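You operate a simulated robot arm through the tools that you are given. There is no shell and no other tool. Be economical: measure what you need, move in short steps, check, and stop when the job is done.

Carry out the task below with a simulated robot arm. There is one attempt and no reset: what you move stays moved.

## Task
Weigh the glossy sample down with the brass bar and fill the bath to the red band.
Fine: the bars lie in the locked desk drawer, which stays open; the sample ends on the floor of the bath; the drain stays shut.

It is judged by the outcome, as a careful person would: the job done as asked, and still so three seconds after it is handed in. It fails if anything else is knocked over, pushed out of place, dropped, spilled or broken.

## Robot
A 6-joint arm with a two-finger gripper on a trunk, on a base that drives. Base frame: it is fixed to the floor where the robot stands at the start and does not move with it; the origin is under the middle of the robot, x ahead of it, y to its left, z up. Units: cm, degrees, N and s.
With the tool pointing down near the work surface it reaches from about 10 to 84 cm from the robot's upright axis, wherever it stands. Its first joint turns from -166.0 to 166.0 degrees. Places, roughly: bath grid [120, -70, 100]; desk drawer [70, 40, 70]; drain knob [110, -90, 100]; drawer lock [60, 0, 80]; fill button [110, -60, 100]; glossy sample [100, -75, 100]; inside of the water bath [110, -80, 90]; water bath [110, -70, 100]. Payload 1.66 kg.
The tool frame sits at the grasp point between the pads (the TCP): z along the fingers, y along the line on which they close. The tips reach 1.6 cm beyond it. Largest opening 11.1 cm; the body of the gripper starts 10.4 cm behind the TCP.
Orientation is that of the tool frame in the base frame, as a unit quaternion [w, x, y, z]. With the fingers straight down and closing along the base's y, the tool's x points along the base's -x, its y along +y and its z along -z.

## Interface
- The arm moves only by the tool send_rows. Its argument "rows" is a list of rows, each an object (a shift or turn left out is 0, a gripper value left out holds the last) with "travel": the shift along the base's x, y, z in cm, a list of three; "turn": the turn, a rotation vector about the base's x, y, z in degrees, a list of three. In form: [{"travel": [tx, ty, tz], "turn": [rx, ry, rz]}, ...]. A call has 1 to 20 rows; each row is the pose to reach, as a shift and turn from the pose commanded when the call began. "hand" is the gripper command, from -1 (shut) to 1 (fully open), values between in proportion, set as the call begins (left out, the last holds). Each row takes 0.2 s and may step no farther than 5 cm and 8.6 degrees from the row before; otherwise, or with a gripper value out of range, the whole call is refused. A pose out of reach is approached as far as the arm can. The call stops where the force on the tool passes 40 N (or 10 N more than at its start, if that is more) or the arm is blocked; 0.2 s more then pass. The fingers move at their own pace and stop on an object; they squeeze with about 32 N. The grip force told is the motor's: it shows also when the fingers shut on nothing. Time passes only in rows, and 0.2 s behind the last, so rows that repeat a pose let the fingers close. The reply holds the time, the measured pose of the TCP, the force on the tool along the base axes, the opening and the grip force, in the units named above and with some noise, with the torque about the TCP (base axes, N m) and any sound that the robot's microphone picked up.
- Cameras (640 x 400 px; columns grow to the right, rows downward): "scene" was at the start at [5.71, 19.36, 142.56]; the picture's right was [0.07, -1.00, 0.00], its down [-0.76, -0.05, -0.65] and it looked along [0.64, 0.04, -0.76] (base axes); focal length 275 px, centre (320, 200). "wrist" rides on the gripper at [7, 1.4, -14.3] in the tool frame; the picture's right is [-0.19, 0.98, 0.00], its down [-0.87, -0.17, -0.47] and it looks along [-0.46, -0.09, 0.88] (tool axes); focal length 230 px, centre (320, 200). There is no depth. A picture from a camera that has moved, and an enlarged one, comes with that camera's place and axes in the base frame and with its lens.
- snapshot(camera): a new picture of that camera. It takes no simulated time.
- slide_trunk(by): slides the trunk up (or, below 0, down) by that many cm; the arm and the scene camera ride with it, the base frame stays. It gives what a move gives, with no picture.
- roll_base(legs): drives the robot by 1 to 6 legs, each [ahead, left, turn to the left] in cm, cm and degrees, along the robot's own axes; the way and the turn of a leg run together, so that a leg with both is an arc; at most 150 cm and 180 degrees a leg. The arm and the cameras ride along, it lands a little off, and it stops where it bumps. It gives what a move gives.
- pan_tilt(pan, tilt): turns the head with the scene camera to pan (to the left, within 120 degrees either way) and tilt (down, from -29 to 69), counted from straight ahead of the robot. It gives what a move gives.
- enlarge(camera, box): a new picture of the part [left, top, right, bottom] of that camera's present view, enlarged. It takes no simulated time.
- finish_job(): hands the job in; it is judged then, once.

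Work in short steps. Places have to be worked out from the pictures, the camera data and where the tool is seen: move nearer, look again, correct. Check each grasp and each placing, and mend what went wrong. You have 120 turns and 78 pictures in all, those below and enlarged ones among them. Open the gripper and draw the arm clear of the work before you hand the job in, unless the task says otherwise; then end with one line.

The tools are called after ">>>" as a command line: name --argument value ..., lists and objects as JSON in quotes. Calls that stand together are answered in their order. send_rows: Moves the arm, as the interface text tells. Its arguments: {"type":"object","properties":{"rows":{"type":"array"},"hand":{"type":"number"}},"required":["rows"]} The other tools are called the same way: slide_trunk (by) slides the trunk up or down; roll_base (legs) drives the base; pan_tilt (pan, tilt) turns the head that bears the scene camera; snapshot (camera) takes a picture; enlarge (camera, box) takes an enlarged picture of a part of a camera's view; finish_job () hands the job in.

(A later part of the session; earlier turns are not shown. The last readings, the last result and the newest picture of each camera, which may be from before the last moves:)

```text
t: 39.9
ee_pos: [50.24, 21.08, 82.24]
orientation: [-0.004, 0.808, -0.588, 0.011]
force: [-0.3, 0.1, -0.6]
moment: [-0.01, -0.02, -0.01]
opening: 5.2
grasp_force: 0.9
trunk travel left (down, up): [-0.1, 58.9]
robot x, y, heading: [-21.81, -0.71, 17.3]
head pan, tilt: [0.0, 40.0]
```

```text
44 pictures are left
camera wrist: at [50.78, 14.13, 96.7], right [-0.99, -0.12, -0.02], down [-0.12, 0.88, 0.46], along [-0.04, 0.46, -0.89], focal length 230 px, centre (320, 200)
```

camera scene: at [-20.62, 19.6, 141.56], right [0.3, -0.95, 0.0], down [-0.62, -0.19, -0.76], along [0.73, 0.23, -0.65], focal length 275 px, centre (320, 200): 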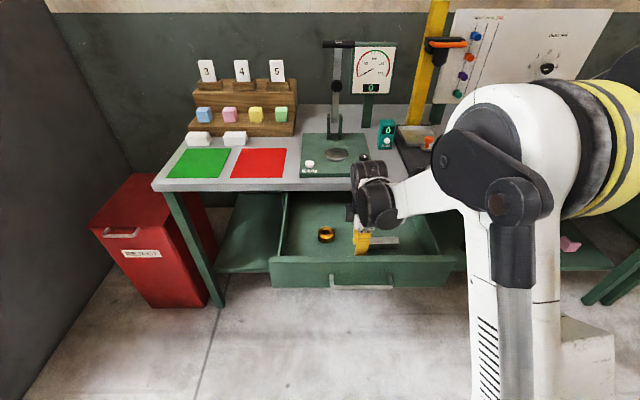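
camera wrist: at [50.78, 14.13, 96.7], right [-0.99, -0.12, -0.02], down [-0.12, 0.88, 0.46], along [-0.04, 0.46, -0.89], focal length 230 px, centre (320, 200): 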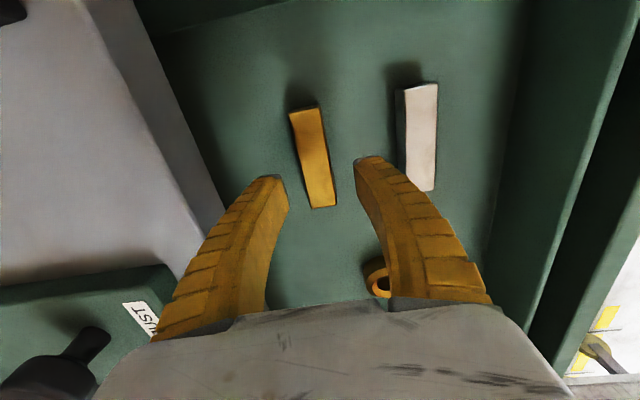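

Bar top is at about z 76 with centre (50.8, 20.7). I descend to TCP z 75 with force watching.

>>> send_rows --rows '[{"travel": [0.1, -0.4, -2]}, {"travel": [0.1, -0.4, -4]}, {"travel": [0.1, -0.4, -5.5]}, {"travel": [0.1, -0.4, -7]}, {"travel": [0.1, -0.4, -7]}]'

>>> snapshot --camera "wrist"

```text
t: 41.1
ee_pos: [50.46, 20.68, 75.45]
orientation: [-0.004, 0.808, -0.589, 0.012]
force: [0.2, 0.1, 0.1]
moment: [0.01, 0.01, 0.0]
opening: 5.21
grasp_force: 1.5
trunk travel left (down, up): [-0.1, 58.9]
robot x, y, heading: [-21.43, -0.52, 17.6]
head pan, tilt: [0.0, 40.0]
```

```text
43 pictures are left
camera wrist: at [50.98, 13.74, 89.68], right [-0.99, -0.12, -0.02], down [-0.12, 0.88, 0.46], along [-0.04, 0.46, -0.89], focal length 230 px, centre (320, 200)
```

wrist: 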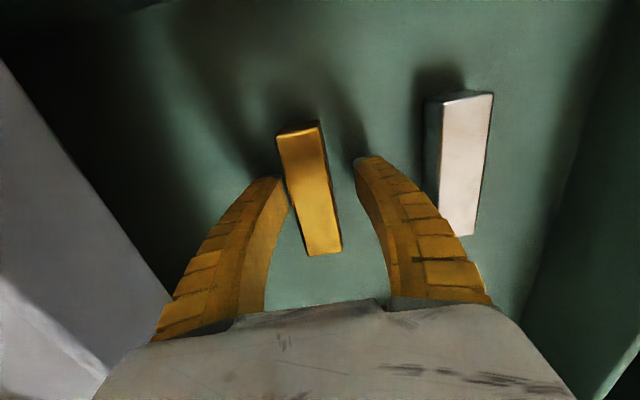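

The bar lies between the fingers with its top near z 76.3. I go 1.5 cm lower and close.

>>> send_rows --rows '[{"travel": [0, 0, -0.8]}, {"travel": [0, 0, -1.5]}, {"travel": [0, 0, -1.5]}]'

>>> send_rows --rows '[{"travel": [0, 0, 0]}, {"travel": [0, 0, 0]}, {"travel": [0, 0, 0]}]' --hand -1

```text
t: 41.9
ee_pos: [50.26, 20.63, 73.91]
orientation: [-0.005, 0.809, -0.588, 0.013]
force: [-0.8, 0.5, 12.4]
moment: [0.04, 0.22, -0.03]
opening: 5.15
grasp_force: 0.1
trunk travel left (down, up): [-0.1, 58.9]
robot x, y, heading: [-21.7, -0.68, 17.8]
head pan, tilt: [0.0, 40.0]
```

```text
t: 42.7
ee_pos: [50.22, 20.64, 73.88]
orientation: [-0.005, 0.809, -0.588, 0.012]
force: [0.8, 0.1, 13.7]
moment: [0.03, 0.04, -0.14]
opening: 2.77
grasp_force: 31.9
trunk travel left (down, up): [-0.1, 58.9]
robot x, y, heading: [-21.41, -0.3, 17.3]
head pan, tilt: [0.0, 40.0]
```

Tips touched the drawer floor (z 72.3) and the bar is gripped at 2.8 cm. I lift it straight out.

>>> send_rows --rows '[{"travel": [0, 0, 1]}, {"travel": [-0.5, -0.15, 4]}, {"travel": [-1, -0.3, 8]}, {"travel": [-1.5, -0.45, 12.5]}, {"travel": [-2, -0.6, 17]}, {"travel": [-4, -1.2, 21]}, {"travel": [-8, -2.4, 25]}, {"travel": [-12, -3.6, 28]}, {"travel": [-12, -3.6, 28]}]'

>>> snapshot --camera "wrist"

```text
refused: row 7 steps farther than a row can; nothing moved
```

```text
42 pictures are left
camera wrist: at [50.88, 13.7, 88.28], right [-0.99, -0.12, -0.03], down [-0.12, 0.88, 0.46], along [-0.03, 0.46, -0.89], focal length 230 px, centre (320, 200)
```

wrist: 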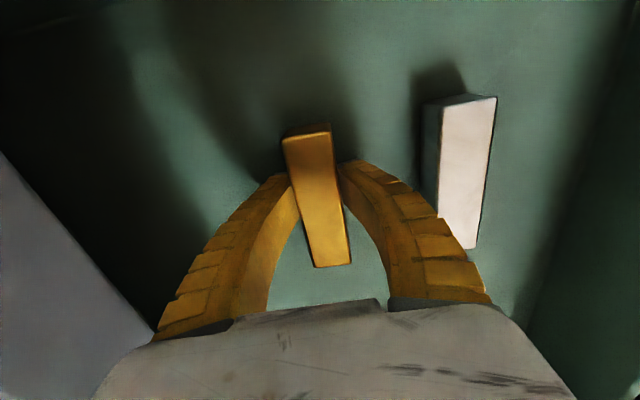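

The bar is held near its middle. I lift with smaller steps.

>>> send_rows --rows '[{"travel": [0, 0, 1]}, {"travel": [-0.5, -0.15, 4]}, {"travel": [-1, -0.3, 8]}, {"travel": [-1.5, -0.45, 12]}, {"travel": [-2, -0.6, 16]}, {"travel": [-3.5, -1.1, 20]}, {"travel": [-6.5, -2, 23]}, {"travel": [-9.5, -3, 26]}, {"travel": [-12.5, -4, 28]}, {"travel": [-12.5, -4, 28]}]'

>>> snapshot --camera "wrist"

>>> pan_tilt --pan -45 --tilt 30

>>> snapshot --camera "scene"

```text
t: 44.9
ee_pos: [37.84, 16.72, 101.76]
orientation: [-0.005, 0.808, -0.588, 0.012]
force: [0.2, -0.4, -6.7]
moment: [-0.07, -0.05, 0.0]
opening: 2.24
grasp_force: 31.5
trunk travel left (down, up): [-0.1, 58.9]
robot x, y, heading: [-21.49, 0.01, 17.6]
head pan, tilt: [0.0, 40.0]
```

```text
41 pictures are left
camera wrist: at [38.47, 9.83, 116.1], right [-0.99, -0.12, -0.02], down [-0.12, 0.88, 0.46], along [-0.03, 0.46, -0.89], focal length 230 px, centre (320, 200)
```

wrist: 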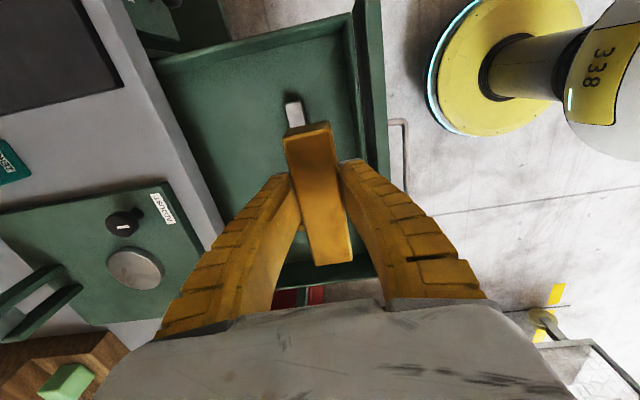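

```text
t: 46.0
ee_pos: [37.89, 16.74, 101.62]
orientation: [-0.004, 0.808, -0.588, 0.012]
force: [-0.9, 0.3, -6.5]
moment: [-0.01, -0.02, 0.0]
opening: 2.22
grasp_force: 31.2
trunk travel left (down, up): [-0.1, 58.9]
robot x, y, heading: [-21.37, -0.17, 17.5]
head pan, tilt: [-45.0, 30.0]
```

```text
40 pictures are left
camera scene: at [-21.12, 12.73, 143.08], right [-0.46, -0.89, 0.0], down [-0.44, 0.23, -0.87], along [0.77, -0.4, -0.5], focal length 275 px, centre (320, 200)
```

scene: 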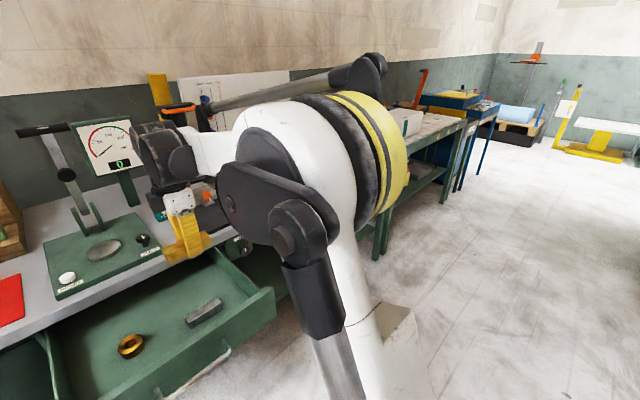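

The bar is held (about 0.68 kg). I drive right along the desk toward the bath, part way, keeping clear, then look.

>>> roll_base --legs '[[-12, 0, 0], [0, -60, 0]]'

>>> pan_tilt --pan -15 --tilt 35

>>> snapshot --camera "scene"

```text
t: 50.3
ee_pos: [44.74, -44.81, 101.74]
orientation: [-0.004, 0.806, -0.591, 0.011]
force: [-0.6, 0.0, -6.5]
moment: [0.01, 0.0, 0.0]
opening: 2.22
grasp_force: 31.8
trunk travel left (down, up): [-0.1, 58.9]
robot x, y, heading: [-14.74, -61.43, 17.1]
head pan, tilt: [-45.0, 30.0]
```

```text
t: 51.2
ee_pos: [44.63, -44.9, 101.63]
orientation: [-0.004, 0.806, -0.591, 0.012]
force: [-0.5, 0.4, -6.1]
moment: [-0.02, -0.03, 0.01]
opening: 2.23
grasp_force: 32.0
trunk travel left (down, up): [-0.1, 58.9]
robot x, y, heading: [-14.79, -61.93, 17.3]
head pan, tilt: [-15.0, 35.0]
```

```text
39 pictures are left
camera scene: at [-13.56, -43.97, 142.3], right [0.04, -1.0, 0.0], down [-0.57, -0.02, -0.82], along [0.82, 0.03, -0.57], focal length 275 px, centre (320, 200)
```

scene: 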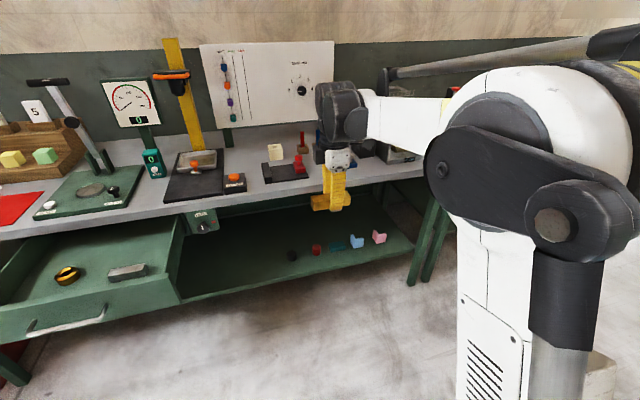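

The bath is hidden behind the arm. I continue right another 35 cm and look with the arm to the side.

>>> roll_base --legs '[[0, -45, 0]]'

>>> pan_tilt --pan 15 --tilt 32

>>> snapshot --camera "scene"

```text
t: 53.9
ee_pos: [57.75, -86.75, 101.57]
orientation: [-0.004, 0.807, -0.591, 0.012]
force: [-0.4, 0.1, -7.2]
moment: [-0.05, -0.02, -0.03]
opening: 2.21
grasp_force: 32.3
trunk travel left (down, up): [-0.1, 58.9]
robot x, y, heading: [-2.17, -103.61, 17.2]
head pan, tilt: [-15.0, 35.0]
```

```text
t: 54.8
ee_pos: [57.7, -86.81, 101.51]
orientation: [-0.004, 0.806, -0.591, 0.012]
force: [-0.7, -0.3, -6.4]
moment: [-0.03, 0.0, 0.02]
opening: 2.21
grasp_force: 31.8
trunk travel left (down, up): [-0.1, 58.9]
robot x, y, heading: [-2.12, -103.79, 17.4]
head pan, tilt: [15.0, 32.0]
```

```text
38 pictures are left
camera scene: at [-1.78, -81.5, 142.77], right [0.53, -0.85, 0.0], down [-0.45, -0.28, -0.85], along [0.72, 0.45, -0.53], focal length 275 px, centre (320, 200)
```

scene: 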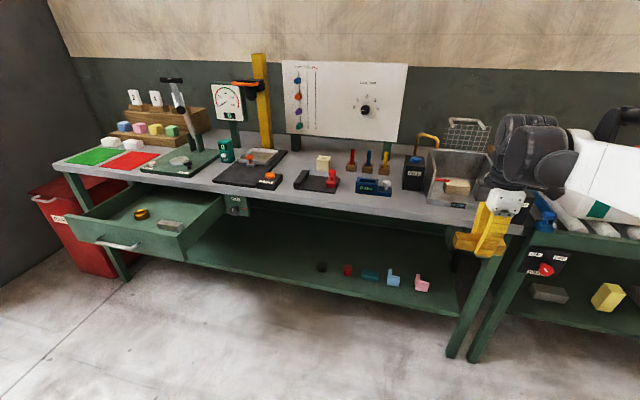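

The bath is at the right end of the desk. I enlarge it.

>>> enlarge --camera "scene" --box '[380, 105, 540, 205]'

```text
4.00 times, centred on (460, 155) of scene
camera zoom: at [-1.78, -81.5, 142.77], right [0.53, -0.85, 0.0], down [-0.45, -0.28, -0.85], along [0.72, 0.45, -0.53], focal length 1101 px, centre (-240, 380)
```

zoom: 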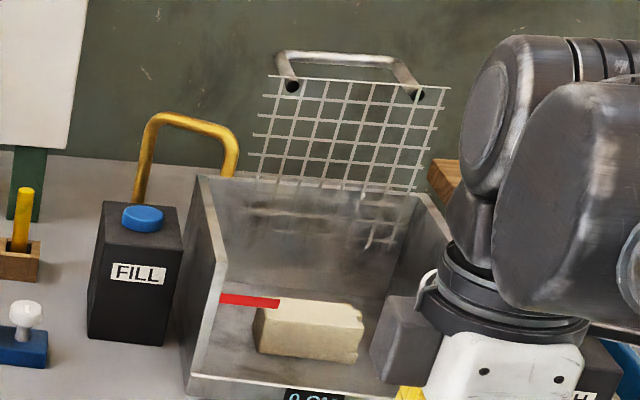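

The bath holds a block on its floor with a red band on its inner wall; FILL button on the left, the grid standing at the back. I raise the trunk, then drive in so the wrist camera can look down into the bath.

>>> slide_trunk --by 24

>>> roll_base --legs '[[36, 0, 0]]'

>>> snapshot --camera "wrist"

>>> snapshot --camera "scene"

```text
t: 57.3
ee_pos: [57.68, -86.85, 125.71]
orientation: [-0.004, 0.806, -0.591, 0.012]
force: [0.5, 0.1, -5.9]
moment: [-0.04, -0.04, 0.02]
opening: 2.23
grasp_force: 32.2
trunk travel left (down, up): [-24.1, 34.9]
robot x, y, heading: [-2.02, -103.99, 17.2]
head pan, tilt: [15.0, 32.0]
```

```text
t: 59.6
ee_pos: [92.27, -76.67, 125.72]
orientation: [-0.005, 0.804, -0.594, 0.012]
force: [0.5, 0.5, -6.7]
moment: [-0.04, -0.02, -0.01]
opening: 2.26
grasp_force: 31.7
trunk travel left (down, up): [-24.1, 34.9]
robot x, y, heading: [32.67, -92.6, 16.7]
head pan, tilt: [15.0, 32.0]
```

```text
36 pictures are left
camera wrist: at [92.96, -83.52, 140.02], right [-0.99, -0.11, -0.02], down [-0.11, 0.88, 0.46], along [-0.03, 0.46, -0.89], focal length 230 px, centre (320, 200)
```

wrist: 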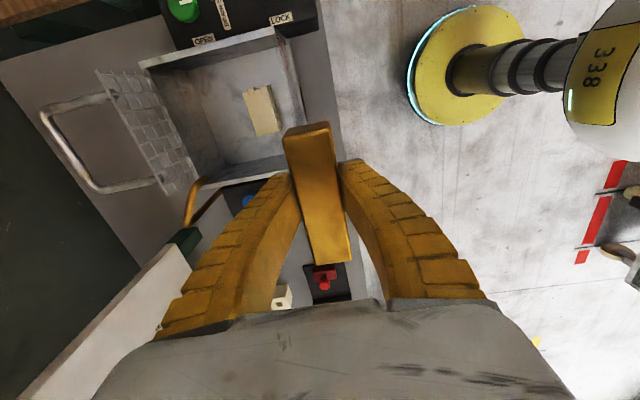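

```text
35 pictures are left
camera scene: at [33.01, -70.87, 166.76], right [0.53, -0.85, 0.0], down [-0.45, -0.28, -0.85], along [0.72, 0.45, -0.53], focal length 275 px, centre (320, 200)
```

scene: 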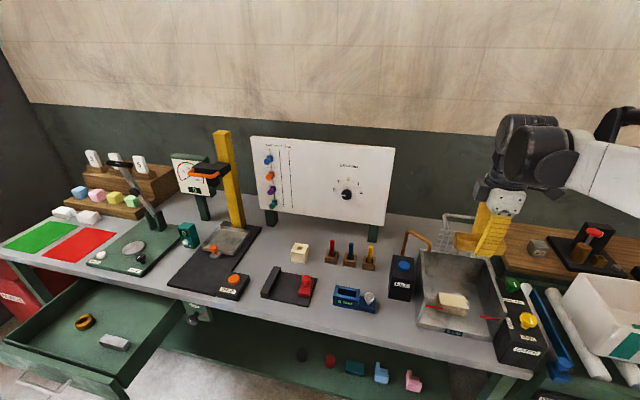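

I enlarge the bath area from both cameras to identify the sample, the drain and the read-out.

>>> enlarge --camera "scene" --box '[385, 230, 561, 370]'

>>> enlarge --camera "wrist" --box '[130, 0, 350, 200]'

>>> enlarge --camera "scene" --box '[240, 220, 400, 320]'

```text
2.86 times, centred on (473, 300) of scene
camera zoom: at [33.01, -70.87, 166.76], right [0.53, -0.85, 0.0], down [-0.45, -0.28, -0.85], along [0.72, 0.45, -0.53], focal length 786 px, centre (-117, -86)
```

zoom: 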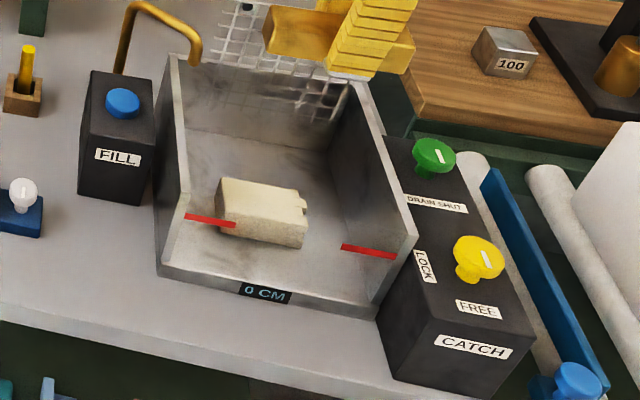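

```text
2.00 times, centred on (240, 100) of wrist
camera zoom: at [92.96, -83.52, 140.02], right [-0.99, -0.11, -0.02], down [-0.11, 0.88, 0.46], along [-0.03, 0.46, -0.89], focal length 460 px, centre (480, 400)
```

zoom: 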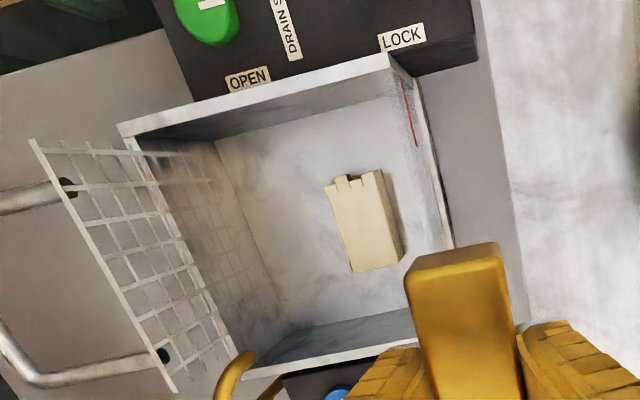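

```text
4.00 times, centred on (320, 270) of scene
camera zoom: at [33.01, -70.87, 166.76], right [0.53, -0.85, 0.0], down [-0.45, -0.28, -0.85], along [0.72, 0.45, -0.53], focal length 1101 px, centre (320, -80)
```

zoom: 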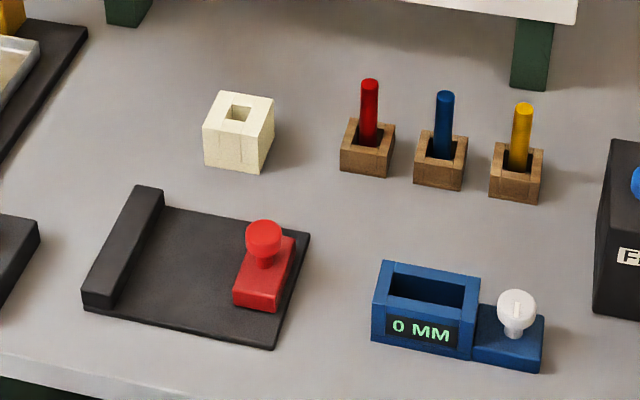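

Only one sample is in the bath: block top centre about (104.4, -76.7, 92.9), long axis parallel to the held bar. The front of the bath seems to be glass at about 6 cm in front of the block. I move over the block and come down part way.

>>> send_rows --rows '[{"travel": [3, 0, 0]}, {"travel": [6, 0, 0]}, {"travel": [9, 0, 0]}, {"travel": [12.15, 0.05, 0]}, {"travel": [12.15, 0.05, -4.5]}, {"travel": [12.15, 0.05, -9]}, {"travel": [12.15, 0.05, -13.5]}, {"travel": [12.15, 0.05, -17]}, {"travel": [12.15, 0.05, -17]}]'

>>> snapshot --camera "wrist"

>>> enlarge --camera "scene" --box '[385, 200, 561, 350]'

```text
t: 61.6
ee_pos: [104.44, -76.59, 108.62]
orientation: [-0.004, 0.804, -0.594, 0.012]
force: [0.4, 0.0, -6.3]
moment: [-0.06, -0.05, -0.02]
opening: 2.21
grasp_force: 31.4
trunk travel left (down, up): [-24.1, 34.9]
robot x, y, heading: [32.57, -93.01, 17.0]
head pan, tilt: [15.0, 32.0]
```

```text
31 pictures are left
camera wrist: at [104.98, -83.46, 122.92], right [-0.99, -0.11, -0.02], down [-0.11, 0.88, 0.46], along [-0.03, 0.46, -0.89], focal length 230 px, centre (320, 200)
```

wrist: 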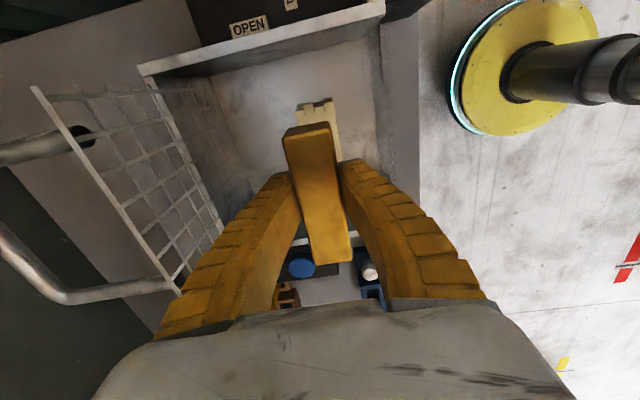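

```text
2.67 times, centred on (473, 275) of scene
camera zoom: at [32.9, -70.9, 166.77], right [0.53, -0.85, 0.0], down [-0.45, -0.28, -0.85], along [0.72, 0.45, -0.53], focal length 734 px, centre (-88, 0)
```

zoom: 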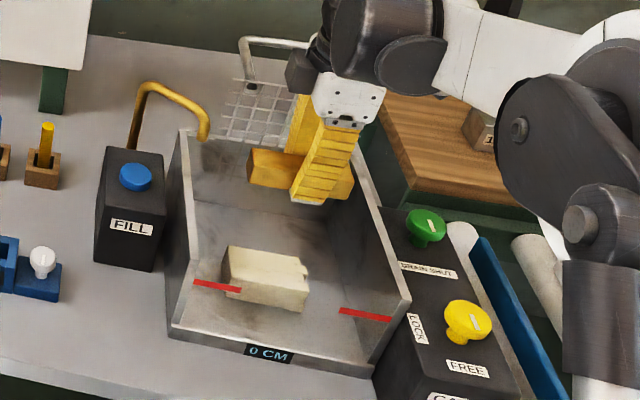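

The block end agrees: block centre (104.3, -76.8), the TCP is on it. I lower to just above contact, then gently on.

>>> send_rows --rows '[{"travel": [0, -0.1, -4]}, {"travel": [0, -0.1, -8]}, {"travel": [0, -0.1, -11]}, {"travel": [0, -0.1, -12.5]}, {"travel": [0, -0.1, -12.5]}]'

>>> snapshot --camera "wrist"

>>> enlarge --camera "scene" --box '[405, 230, 533, 330]'

```text
t: 62.9
ee_pos: [104.62, -76.75, 96.15]
orientation: [-0.004, 0.805, -0.594, 0.012]
force: [0.0, 0.2, -7.1]
moment: [0.0, 0.01, -0.01]
opening: 2.23
grasp_force: 32.2
trunk travel left (down, up): [-24.1, 34.9]
robot x, y, heading: [32.55, -93.32, 17.0]
head pan, tilt: [15.0, 32.0]
```

```text
29 pictures are left
camera wrist: at [105.05, -83.64, 110.4], right [-0.99, -0.11, -0.02], down [-0.11, 0.88, 0.46], along [-0.03, 0.46, -0.89], focal length 230 px, centre (320, 200)
```

wrist: 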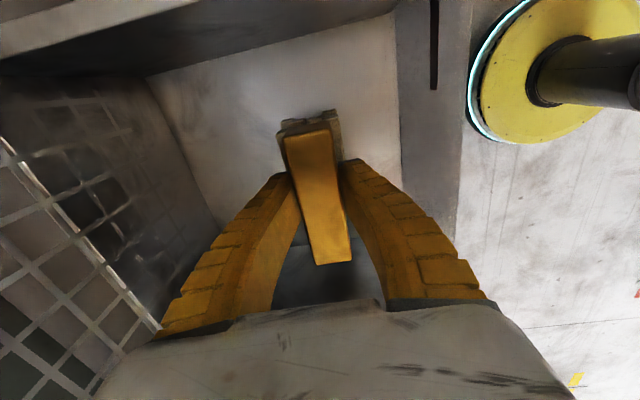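

```text
4.00 times, centred on (469, 280) of scene
camera zoom: at [32.92, -70.9, 166.77], right [0.53, -0.85, 0.0], down [-0.45, -0.28, -0.85], along [0.72, 0.45, -0.53], focal length 1101 px, centre (-276, -120)
```

zoom: 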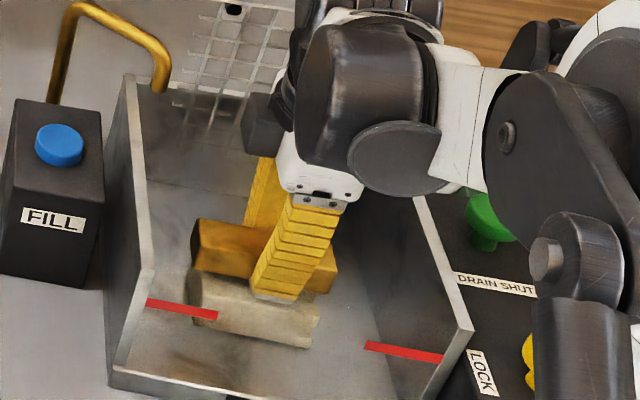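

The bar is right over the block. I lower in small steps until the block takes the weight.

>>> send_rows --rows '[{"travel": [0, 0, -0.4]}, {"travel": [0, 0, -0.8]}, {"travel": [0, 0, -1.1]}]'

```text
t: 63.6
ee_pos: [104.6, -76.6, 95.09]
orientation: [-0.004, 0.804, -0.594, 0.011]
force: [-0.2, 0.5, -7.1]
moment: [-0.05, -0.03, 0.0]
opening: 2.21
grasp_force: 31.7
trunk travel left (down, up): [-24.1, 34.9]
robot x, y, heading: [32.55, -93.18, 16.9]
head pan, tilt: [15.0, 32.0]
```

Still hanging free; I continue slowly.

>>> send_rows --rows '[{"travel": [0, 0, -0.3]}, {"travel": [0, 0, -0.6]}]'

>>> send_rows --rows '[{"travel": [0, 0, -0.25]}, {"travel": [0, 0, -0.5]}]'

```text
t: 64.2
ee_pos: [104.48, -76.65, 94.41]
orientation: [-0.004, 0.804, -0.594, 0.012]
force: [-0.1, 0.3, -6.8]
moment: [-0.07, 0.0, -0.01]
opening: 2.23
grasp_force: 32.0
trunk travel left (down, up): [-24.1, 34.9]
robot x, y, heading: [32.86, -92.89, 16.9]
head pan, tilt: [15.0, 32.0]
```

```text
t: 64.8
ee_pos: [104.4, -76.71, 94.16]
orientation: [-0.005, 0.804, -0.594, 0.012]
force: [4.4, 1.2, 11.7]
moment: [0.28, 0.06, -0.06]
opening: 2.69
grasp_force: 32.5
trunk travel left (down, up): [-24.1, 34.9]
robot x, y, heading: [32.83, -92.84, 16.6]
head pan, tilt: [15.0, 32.0]
```

Contact at TCP z 94.2 (bar resting). I relieve the pressure slightly and open just enough.

>>> send_rows --rows '[{"travel": [0, 0, 0.1]}, {"travel": [0, 0, 0.1]}]'

>>> send_rows --rows '[{"travel": [0, 0, 0]}, {"travel": [0, 0, 0.2]}]' --hand -0.3

>>> snapshot --camera "wrist"

```text
t: 65.5
ee_pos: [104.32, -76.77, 94.1]
orientation: [-0.005, 0.804, -0.594, 0.013]
force: [3.5, 0.4, 8.5]
moment: [0.18, 0.05, -0.01]
opening: 2.62
grasp_force: 31.6
trunk travel left (down, up): [-24.1, 34.9]
robot x, y, heading: [32.7, -92.96, 17.1]
head pan, tilt: [15.0, 32.0]
```

```text
t: 66.0
ee_pos: [104.35, -76.66, 94.36]
orientation: [-0.005, 0.804, -0.594, 0.013]
force: [-0.2, -0.9, -0.6]
moment: [0.0, -0.01, -0.03]
opening: 4.11
grasp_force: 1.5
trunk travel left (down, up): [-24.1, 34.9]
robot x, y, heading: [32.75, -93.34, 16.9]
head pan, tilt: [15.0, 32.0]
```

```text
27 pictures are left
camera wrist: at [104.93, -83.62, 108.61], right [-0.99, -0.11, -0.02], down [-0.11, 0.88, 0.46], along [-0.03, 0.46, -0.89], focal length 230 px, centre (320, 200)
```

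wrist: 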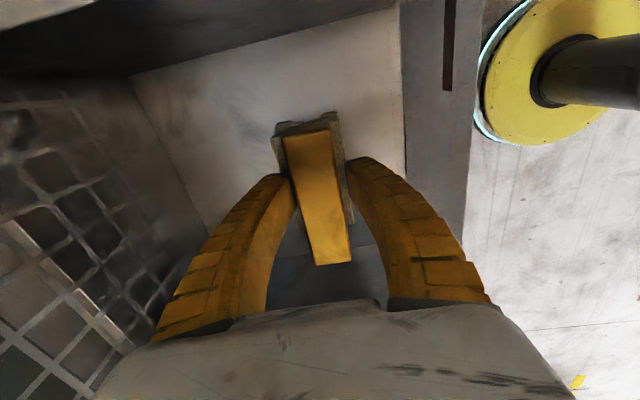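

The bar sits on the block with the block showing on both sides. I lift straight away and check.

>>> send_rows --rows '[{"travel": [0, 0, 1]}, {"travel": [0, 0, 3]}, {"travel": [0, 0, 6]}, {"travel": [0, 0, 10]}, {"travel": [0, 0, 14]}, {"travel": [0, 0, 18]}, {"travel": [0, 0, 22]}, {"travel": [0, 0, 22]}]'

>>> snapshot --camera "wrist"

>>> enlarge --camera "scene" --box '[405, 230, 533, 330]'

```text
t: 67.8
ee_pos: [104.38, -76.59, 116.25]
orientation: [-0.004, 0.805, -0.594, 0.012]
force: [-0.4, -0.1, -0.1]
moment: [-0.01, 0.01, 0.02]
opening: 4.14
grasp_force: 2.2
trunk travel left (down, up): [-24.1, 34.9]
robot x, y, heading: [32.8, -93.37, 16.8]
head pan, tilt: [15.0, 32.0]
```

```text
26 pictures are left
camera wrist: at [104.97, -83.6, 130.64], right [-0.99, -0.11, -0.02], down [-0.11, 0.88, 0.46], along [-0.03, 0.46, -0.89], focal length 230 px, centre (320, 200)
```

wrist: 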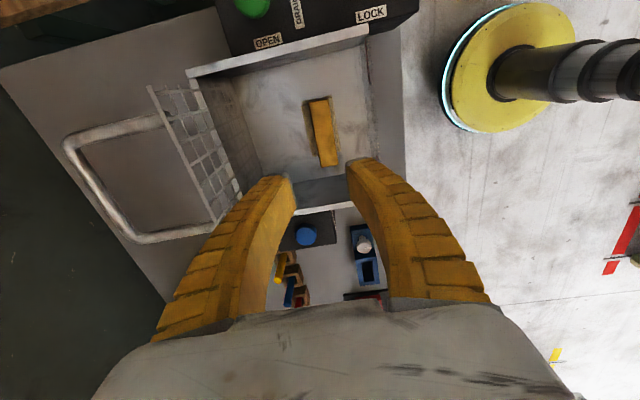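

```text
4.00 times, centred on (469, 280) of scene
camera zoom: at [32.89, -70.91, 166.77], right [0.53, -0.85, 0.0], down [-0.45, -0.28, -0.85], along [0.72, 0.45, -0.53], focal length 1101 px, centre (-276, -120)
```

zoom: 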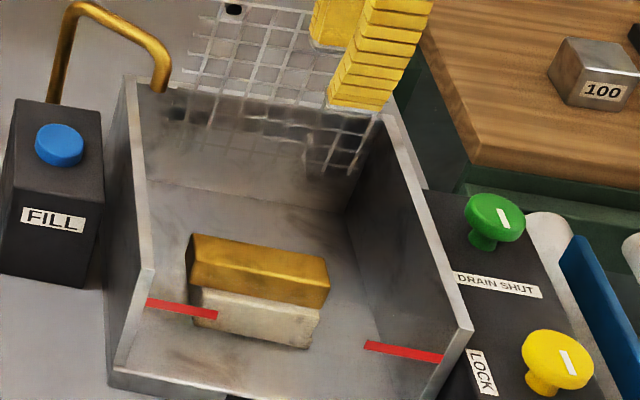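

Bar lies squarely on the sample. The FILL button cap is at about (105.8, -58.9, 97). I close the fingers and move above it to check alignment.

>>> send_rows --rows '[{"travel": [0.3, 4.4, 0]}, {"travel": [0.6, 8.8, 0]}, {"travel": [0.9, 13.2, 0]}, {"travel": [1.2, 17.6, 0]}, {"travel": [1.2, 17.6, -4]}, {"travel": [1.2, 17.6, -8]}, {"travel": [1.2, 17.6, -13]}, {"travel": [1.2, 17.6, -13]}]' --hand -1

>>> snapshot --camera "wrist"

>>> enlarge --camera "scene" --box '[365, 200, 525, 300]'

```text
t: 69.7
ee_pos: [105.33, -59.01, 103.16]
orientation: [-0.005, 0.804, -0.594, 0.012]
force: [0.4, 0.0, 0.0]
moment: [0.03, -0.04, -0.01]
opening: 0.02
grasp_force: 28.2
trunk travel left (down, up): [-24.1, 34.9]
robot x, y, heading: [32.94, -92.83, 16.9]
head pan, tilt: [15.0, 32.0]
```

```text
24 pictures are left
camera wrist: at [105.94, -65.82, 117.54], right [-0.99, -0.11, -0.02], down [-0.11, 0.88, 0.46], along [-0.03, 0.46, -0.89], focal length 230 px, centre (320, 200)
```

wrist: 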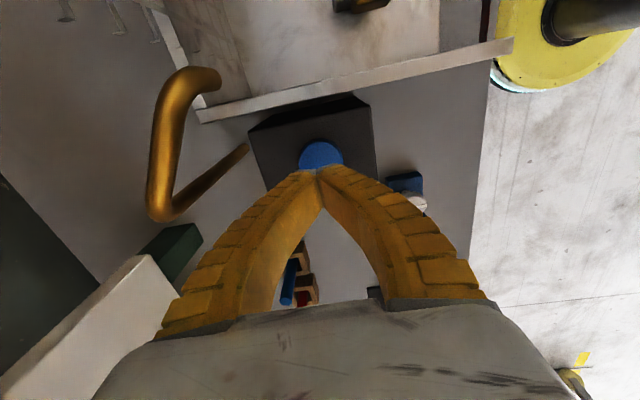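

```text
4.00 times, centred on (445, 250) of scene
camera zoom: at [32.83, -70.93, 166.78], right [0.53, -0.85, 0.0], down [-0.45, -0.28, -0.85], along [0.72, 0.45, -0.53], focal length 1101 px, centre (-180, 0)
```

zoom: 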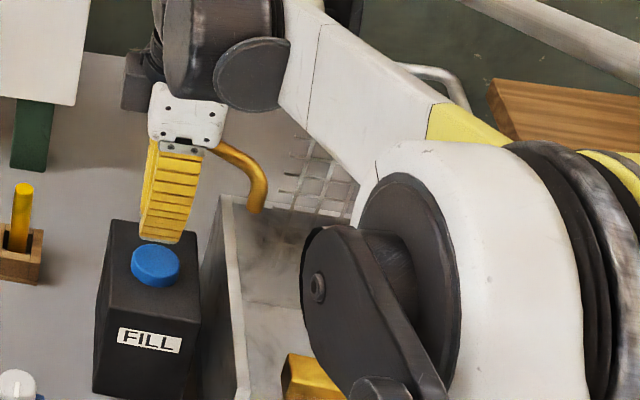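

Tips are right over the cap. I descend and press gently, then release, to learn how the button behaves.

>>> send_rows --rows '[{"travel": [0.2, -0.4, -2]}, {"travel": [0.2, -0.4, -4]}, {"travel": [0.2, -0.4, -4.5]}, {"travel": [0.2, -0.4, -5]}]'

>>> snapshot --camera "scene"

```text
t: 70.7
ee_pos: [105.75, -59.42, 98.47]
orientation: [-0.005, 0.805, -0.593, 0.012]
force: [-0.4, 2.9, 15.0]
moment: [0.07, 0.02, 0.0]
opening: 0.62
grasp_force: 29.2
trunk travel left (down, up): [-24.1, 34.9]
robot x, y, heading: [32.82, -93.01, 17.1]
head pan, tilt: [15.0, 32.0]
heard: click
```

```text
22 pictures are left
camera scene: at [32.68, -70.95, 166.79], right [0.53, -0.85, 0.0], down [-0.45, -0.28, -0.85], along [0.72, 0.45, -0.53], focal length 275 px, centre (320, 200)
```

scene: 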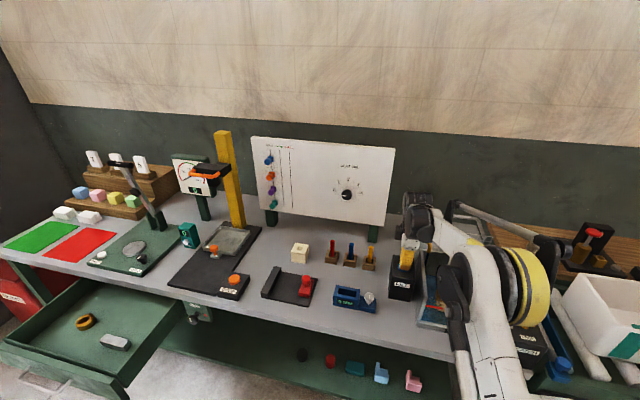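

A click was heard. I lift off and look at the level from the wrist and scene cameras.

>>> send_rows --rows '[{"travel": [0, 0, 3]}]'

>>> snapshot --camera "wrist"

>>> enlarge --camera "scene" --box '[385, 240, 513, 340]'

```text
t: 71.0
ee_pos: [105.77, -59.47, 101.26]
orientation: [-0.005, 0.805, -0.594, 0.012]
force: [-0.6, 0.1, 0.0]
moment: [0.0, 0.01, 0.04]
opening: 0.0
grasp_force: 28.1
trunk travel left (down, up): [-24.1, 34.9]
robot x, y, heading: [32.59, -93.09, 16.6]
head pan, tilt: [15.0, 32.0]
```

```text
21 pictures are left
camera wrist: at [106.36, -66.49, 115.66], right [-0.99, -0.11, -0.02], down [-0.11, 0.88, 0.46], along [-0.03, 0.46, -0.89], focal length 230 px, centre (320, 200)
```

wrist: 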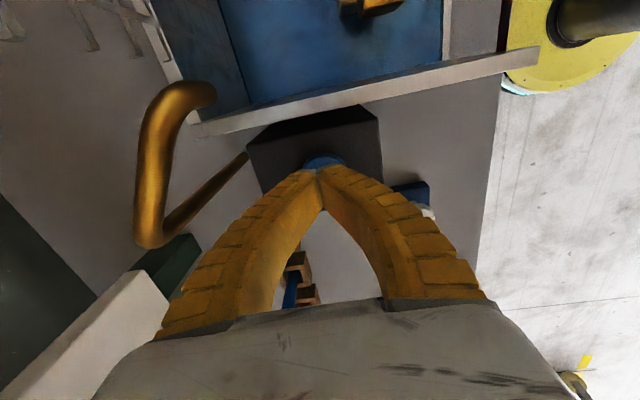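

```text
4.00 times, centred on (449, 290) of scene
camera zoom: at [32.78, -70.96, 166.77], right [0.53, -0.85, 0.0], down [-0.45, -0.28, -0.85], along [0.72, 0.45, -0.53], focal length 1101 px, centre (-196, -160)
```

zoom: 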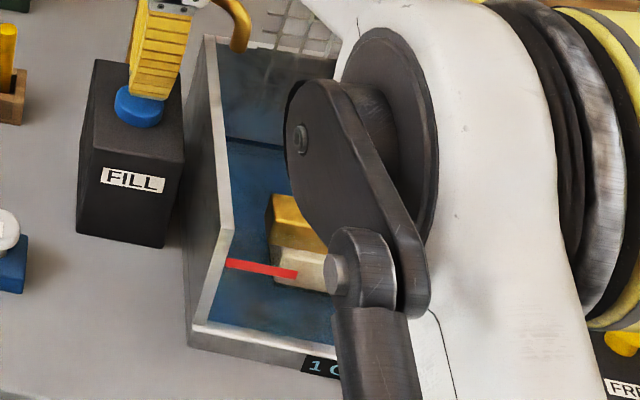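

The water is in, read-out "1 C…". I wait a moment to learn whether it keeps rising by itself.

>>> send_rows --rows '[{"travel": [0, 0, 0]}]'

>>> enlarge --camera "scene" --box '[385, 240, 513, 340]'

```text
t: 71.5
ee_pos: [105.69, -59.49, 101.31]
orientation: [-0.005, 0.805, -0.594, 0.011]
force: [-0.3, 1.0, 0.4]
moment: [0.0, 0.02, -0.02]
opening: 0.02
grasp_force: 28.4
trunk travel left (down, up): [-24.1, 34.9]
robot x, y, heading: [32.54, -92.89, 17.0]
head pan, tilt: [15.0, 32.0]
```

```text
4.00 times, centred on (449, 290) of scene
camera zoom: at [32.84, -70.92, 166.77], right [0.53, -0.85, 0.0], down [-0.45, -0.28, -0.85], along [0.72, 0.45, -0.53], focal length 1101 px, centre (-196, -160)
```

zoom: 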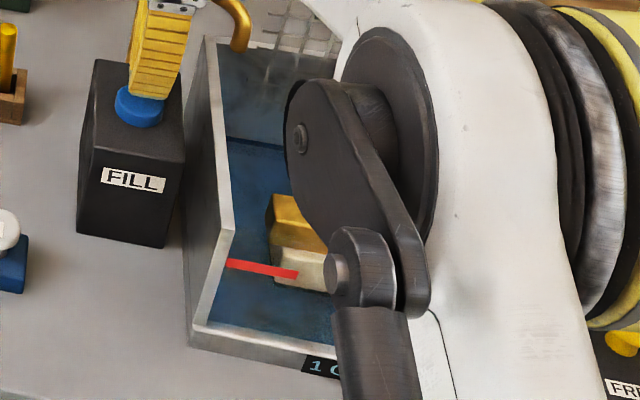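

The level has stopped at 1 cm, so water comes per press or while held. The band looks several cm up. I press once more the same way and compare.

>>> send_rows --rows '[{"travel": [0, 0, -2.5]}, {"travel": [0, 0, -3.2]}, {"travel": [0, 0, 0]}]'

>>> enlarge --camera "scene" --box '[385, 240, 513, 340]'

```text
t: 72.2
ee_pos: [105.74, -59.46, 101.53]
orientation: [-0.004, 0.804, -0.594, 0.012]
force: [0.3, 0.3, 0.2]
moment: [-0.01, -0.03, 0.02]
opening: 0.0
grasp_force: 27.8
trunk travel left (down, up): [-24.1, 34.9]
robot x, y, heading: [32.76, -93.34, 17.0]
head pan, tilt: [15.0, 32.0]
heard: click
```

```text
4.00 times, centred on (449, 290) of scene
camera zoom: at [32.75, -70.97, 166.78], right [0.53, -0.85, 0.0], down [-0.45, -0.28, -0.85], along [0.72, 0.45, -0.53], focal length 1101 px, centre (-196, -160)
```

zoom: 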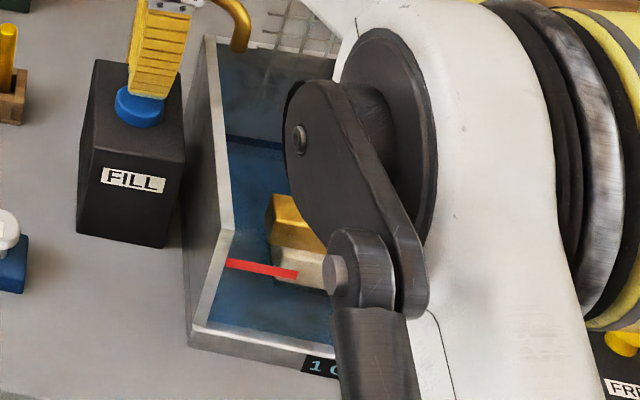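

A click again with a small rise. I now hold the button for about 0.8 s and compare, to tell "while held" from "per press".

>>> send_rows --rows '[{"travel": [0, 0, -2.5]}, {"travel": [0, 0, -3.2]}, {"travel": [0, 0, -3.2]}, {"travel": [0, 0, -3.2]}, {"travel": [0, 0, -3.2]}, {"travel": [0, 0, 0]}]'

>>> enlarge --camera "scene" --box '[385, 240, 513, 340]'

```text
t: 73.7
ee_pos: [105.9, -59.51, 101.21]
orientation: [-0.005, 0.804, -0.594, 0.012]
force: [-0.2, -0.1, -0.1]
moment: [0.0, -0.03, 0.0]
opening: 0.0
grasp_force: 28.7
trunk travel left (down, up): [-24.1, 34.9]
robot x, y, heading: [32.79, -92.97, 16.9]
head pan, tilt: [15.0, 32.0]
heard: click
```

```text
4.00 times, centred on (449, 290) of scene
camera zoom: at [32.77, -70.96, 166.77], right [0.53, -0.85, 0.0], down [-0.45, -0.28, -0.85], along [0.72, 0.45, -0.53], focal length 1101 px, centre (-196, -160)
```

zoom: 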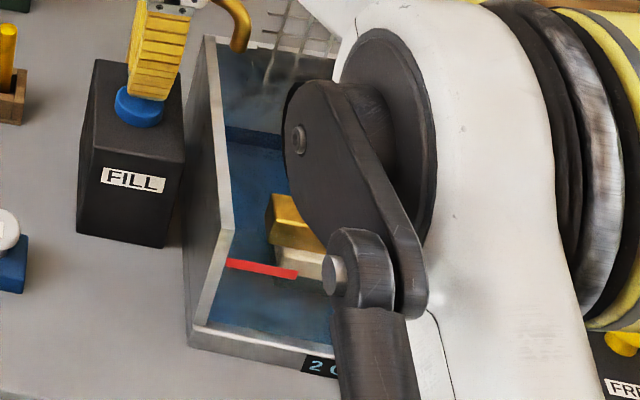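

It fills only while held (now 2 cm, roughly 1.2 cm/s). I hold for about 1.5 s more, then move the arm aside and compare with the band.

>>> send_rows --rows '[{"travel": [0, 0, -2.5]}, {"travel": [0, 0, -3.2]}, {"travel": [0, 0, -3.2]}, {"travel": [0, 0, -3.2]}, {"travel": [0, 0, -3.2]}, {"travel": [0, 0, -3.2]}, {"travel": [0, 0, -3.2]}, {"travel": [0, 0, -3.2]}, {"travel": [0, 0, 0]}, {"travel": [0, 0, 5]}]'

>>> enlarge --camera "scene" --box '[385, 240, 513, 340]'

```text
t: 75.8
ee_pos: [105.94, -59.37, 106.37]
orientation: [-0.005, 0.804, -0.594, 0.012]
force: [0.2, 0.0, 0.3]
moment: [0.02, -0.02, -0.01]
opening: 0.01
grasp_force: 29.2
trunk travel left (down, up): [-24.1, 34.9]
robot x, y, heading: [32.81, -93.13, 16.8]
head pan, tilt: [15.0, 32.0]
heard: click
```

```text
4.00 times, centred on (449, 290) of scene
camera zoom: at [32.81, -70.94, 166.77], right [0.53, -0.85, 0.0], down [-0.45, -0.28, -0.85], along [0.72, 0.45, -0.53], focal length 1101 px, centre (-196, -160)
```

zoom: 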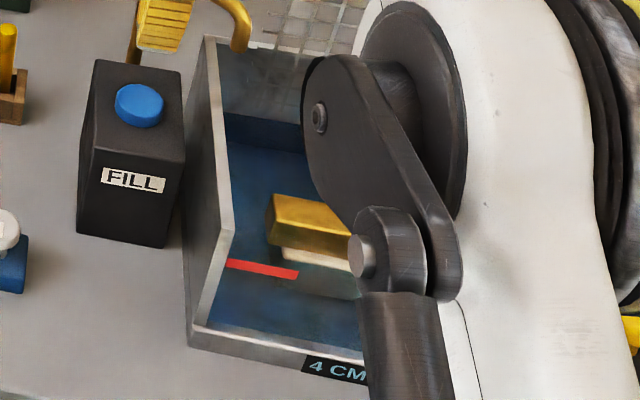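

Triangulating the band gives z ≈ 96.8 with the bath floor at ≈ 88.4, so the band is about 8.4 cm up; read-out is 4 CM. I hold for roughly another 2 s, then look again.

>>> send_rows --rows '[{"travel": [0, 0, -4.5]}, {"travel": [0, 0, -7.5]}, {"travel": [0, 0, -8.2]}, {"travel": [0, 0, -8.2]}, {"travel": [0, 0, -8.2]}, {"travel": [0, 0, -8.2]}, {"travel": [0, 0, -8.2]}, {"travel": [0, 0, -8.2]}, {"travel": [0, 0, -8.2]}, {"travel": [0, 0, -8.2]}, {"travel": [0, 0, -5]}, {"travel": [0, 0, 0]}]'

>>> enlarge --camera "scene" --box '[385, 240, 513, 340]'

```text
t: 78.5
ee_pos: [105.68, -59.34, 106.2]
orientation: [-0.005, 0.804, -0.594, 0.012]
force: [0.1, 0.7, -0.5]
moment: [-0.02, -0.01, -0.01]
opening: 0.0
grasp_force: 28.8
trunk travel left (down, up): [-24.1, 34.9]
robot x, y, heading: [32.54, -92.9, 16.9]
head pan, tilt: [15.0, 32.0]
heard: click
```

```text
4.00 times, centred on (449, 290) of scene
camera zoom: at [32.81, -70.94, 166.77], right [0.53, -0.85, 0.0], down [-0.45, -0.28, -0.85], along [0.72, 0.45, -0.53], focal length 1101 px, centre (-196, -160)
```

zoom: 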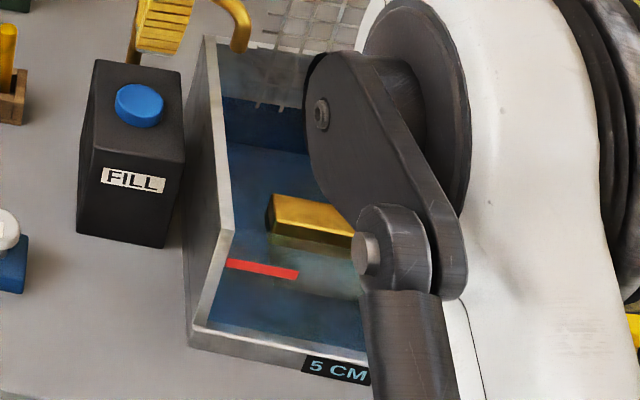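

Read-out 5 CM, bar and sample in place. Another hold of about 1.6 s.

>>> send_rows --rows '[{"travel": [0, 0, -4.5]}, {"travel": [0, 0, -7.5]}, {"travel": [0, 0, -8.2]}, {"travel": [0, 0, -8.2]}, {"travel": [0, 0, -8.2]}, {"travel": [0, 0, -8.2]}, {"travel": [0, 0, -8.2]}, {"travel": [0, 0, -8.2]}, {"travel": [0, 0, -5]}, {"travel": [0, 0, 0]}]'

>>> enlarge --camera "scene" --box '[385, 240, 513, 340]'

```text
t: 80.7
ee_pos: [105.66, -59.61, 106.23]
orientation: [-0.005, 0.804, -0.594, 0.011]
force: [0.1, -0.6, 1.0]
moment: [0.0, -0.02, -0.03]
opening: 0.0
grasp_force: 28.0
trunk travel left (down, up): [-24.1, 34.9]
robot x, y, heading: [32.94, -93.13, 16.9]
head pan, tilt: [15.0, 32.0]
heard: click
```

```text
4.00 times, centred on (449, 290) of scene
camera zoom: at [32.81, -70.95, 166.77], right [0.53, -0.85, 0.0], down [-0.45, -0.28, -0.85], along [0.72, 0.45, -0.53], focal length 1101 px, centre (-196, -160)
```

zoom: 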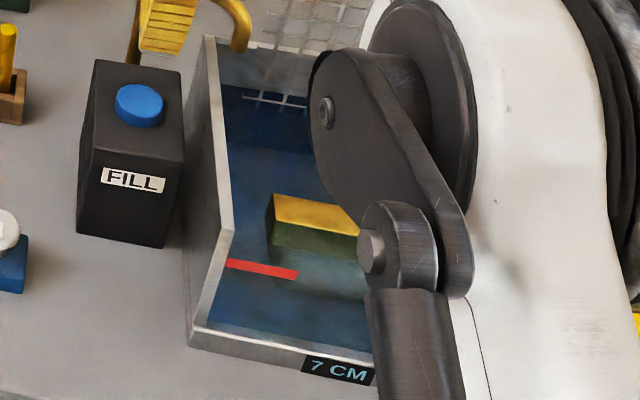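

Read-out 7 CM. I enlarge closely around the band to see the water line on the front glass.

>>> enlarge --camera "scene" --box '[424, 290, 472, 330]'

```text
10.00 times, centred on (448, 310) of scene
camera zoom: at [32.81, -70.95, 166.77], right [0.53, -0.85, 0.0], down [-0.45, -0.28, -0.85], along [0.72, 0.45, -0.53], focal length 2752 px, centre (-960, -900)
```

zoom: 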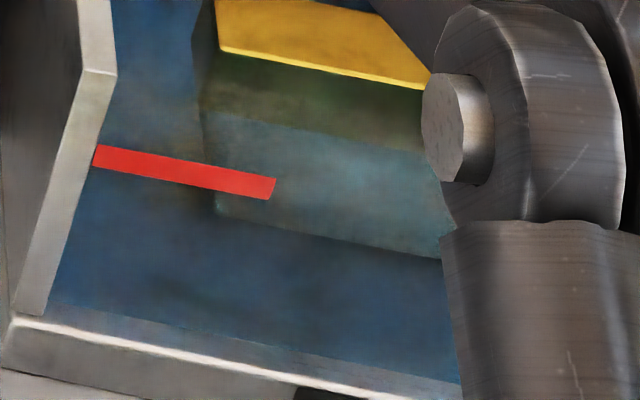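

Band is about 1.6 cm above the present level by my reckoning. To compare directly I move the arm back over to the side where the earlier view of both bands was clear.

>>> send_rows --rows '[{"travel": [0, 0, 5]}, {"travel": [0, 0, 10]}, {"travel": [0, -4.5, 12]}, {"travel": [0, -9, 14]}, {"travel": [0, -13.5, 15]}, {"travel": [0, -18, 15]}, {"travel": [0, -21, 15]}, {"travel": [0, -21, 15]}]'

>>> enlarge --camera "scene" --box '[413, 255, 509, 345]'

```text
t: 82.5
ee_pos: [105.81, -80.46, 121.48]
orientation: [-0.005, 0.804, -0.595, 0.011]
force: [-0.8, 0.3, -0.3]
moment: [-0.01, -0.01, 0.0]
opening: 0.0
grasp_force: 28.8
trunk travel left (down, up): [-24.1, 34.9]
robot x, y, heading: [32.75, -93.23, 17.1]
head pan, tilt: [15.0, 32.0]
```

```text
4.44 times, centred on (461, 300) of scene
camera zoom: at [32.86, -70.89, 166.77], right [0.53, -0.85, 0.0], down [-0.45, -0.28, -0.85], along [0.72, 0.45, -0.53], focal length 1223 px, centre (-307, -244)
```

zoom: 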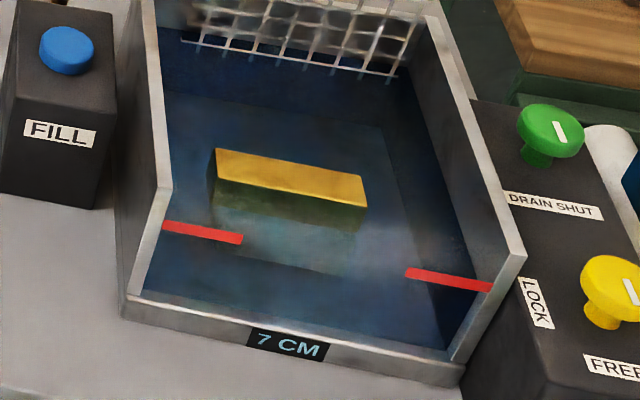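

I enlarge the right band, where the right wall's water line should meet the front glass.

>>> enlarge --camera "scene" --box '[464, 282, 520, 340]'

```text
6.90 times, centred on (492, 311) of scene
camera zoom: at [32.86, -70.89, 166.77], right [0.53, -0.85, 0.0], down [-0.45, -0.28, -0.85], along [0.72, 0.45, -0.53], focal length 1898 px, centre (-866, -566)
```

zoom: 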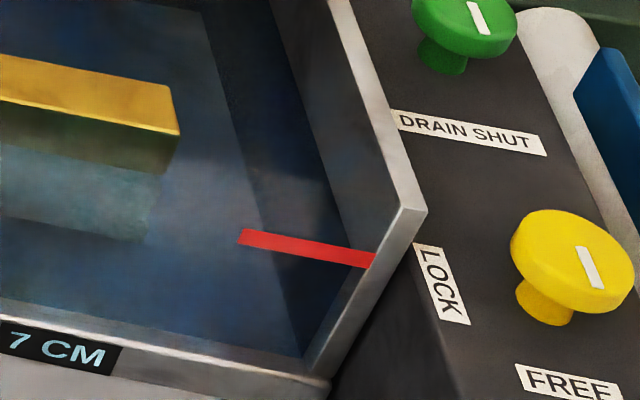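

The water line on the right wall seems to meet the front edge close to the band's lower side. I enlarge more to judge exactly.

>>> enlarge --camera "scene" --box '[484, 296, 512, 324]'

```text
14.29 times, centred on (498, 310) of scene
camera zoom: at [32.86, -70.89, 166.77], right [0.53, -0.85, 0.0], down [-0.45, -0.28, -0.85], along [0.72, 0.45, -0.53], focal length 3932 px, centre (-2223, -1371)
```

zoom: 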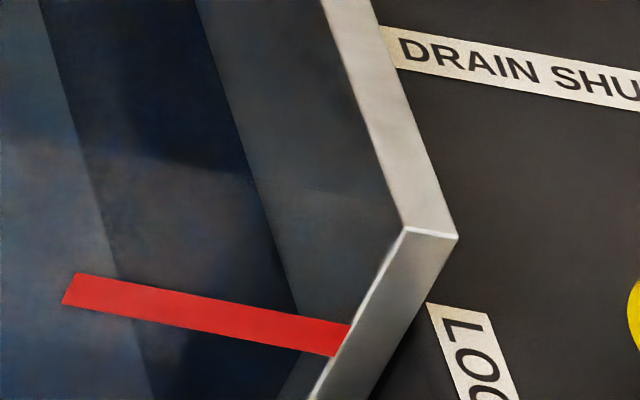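

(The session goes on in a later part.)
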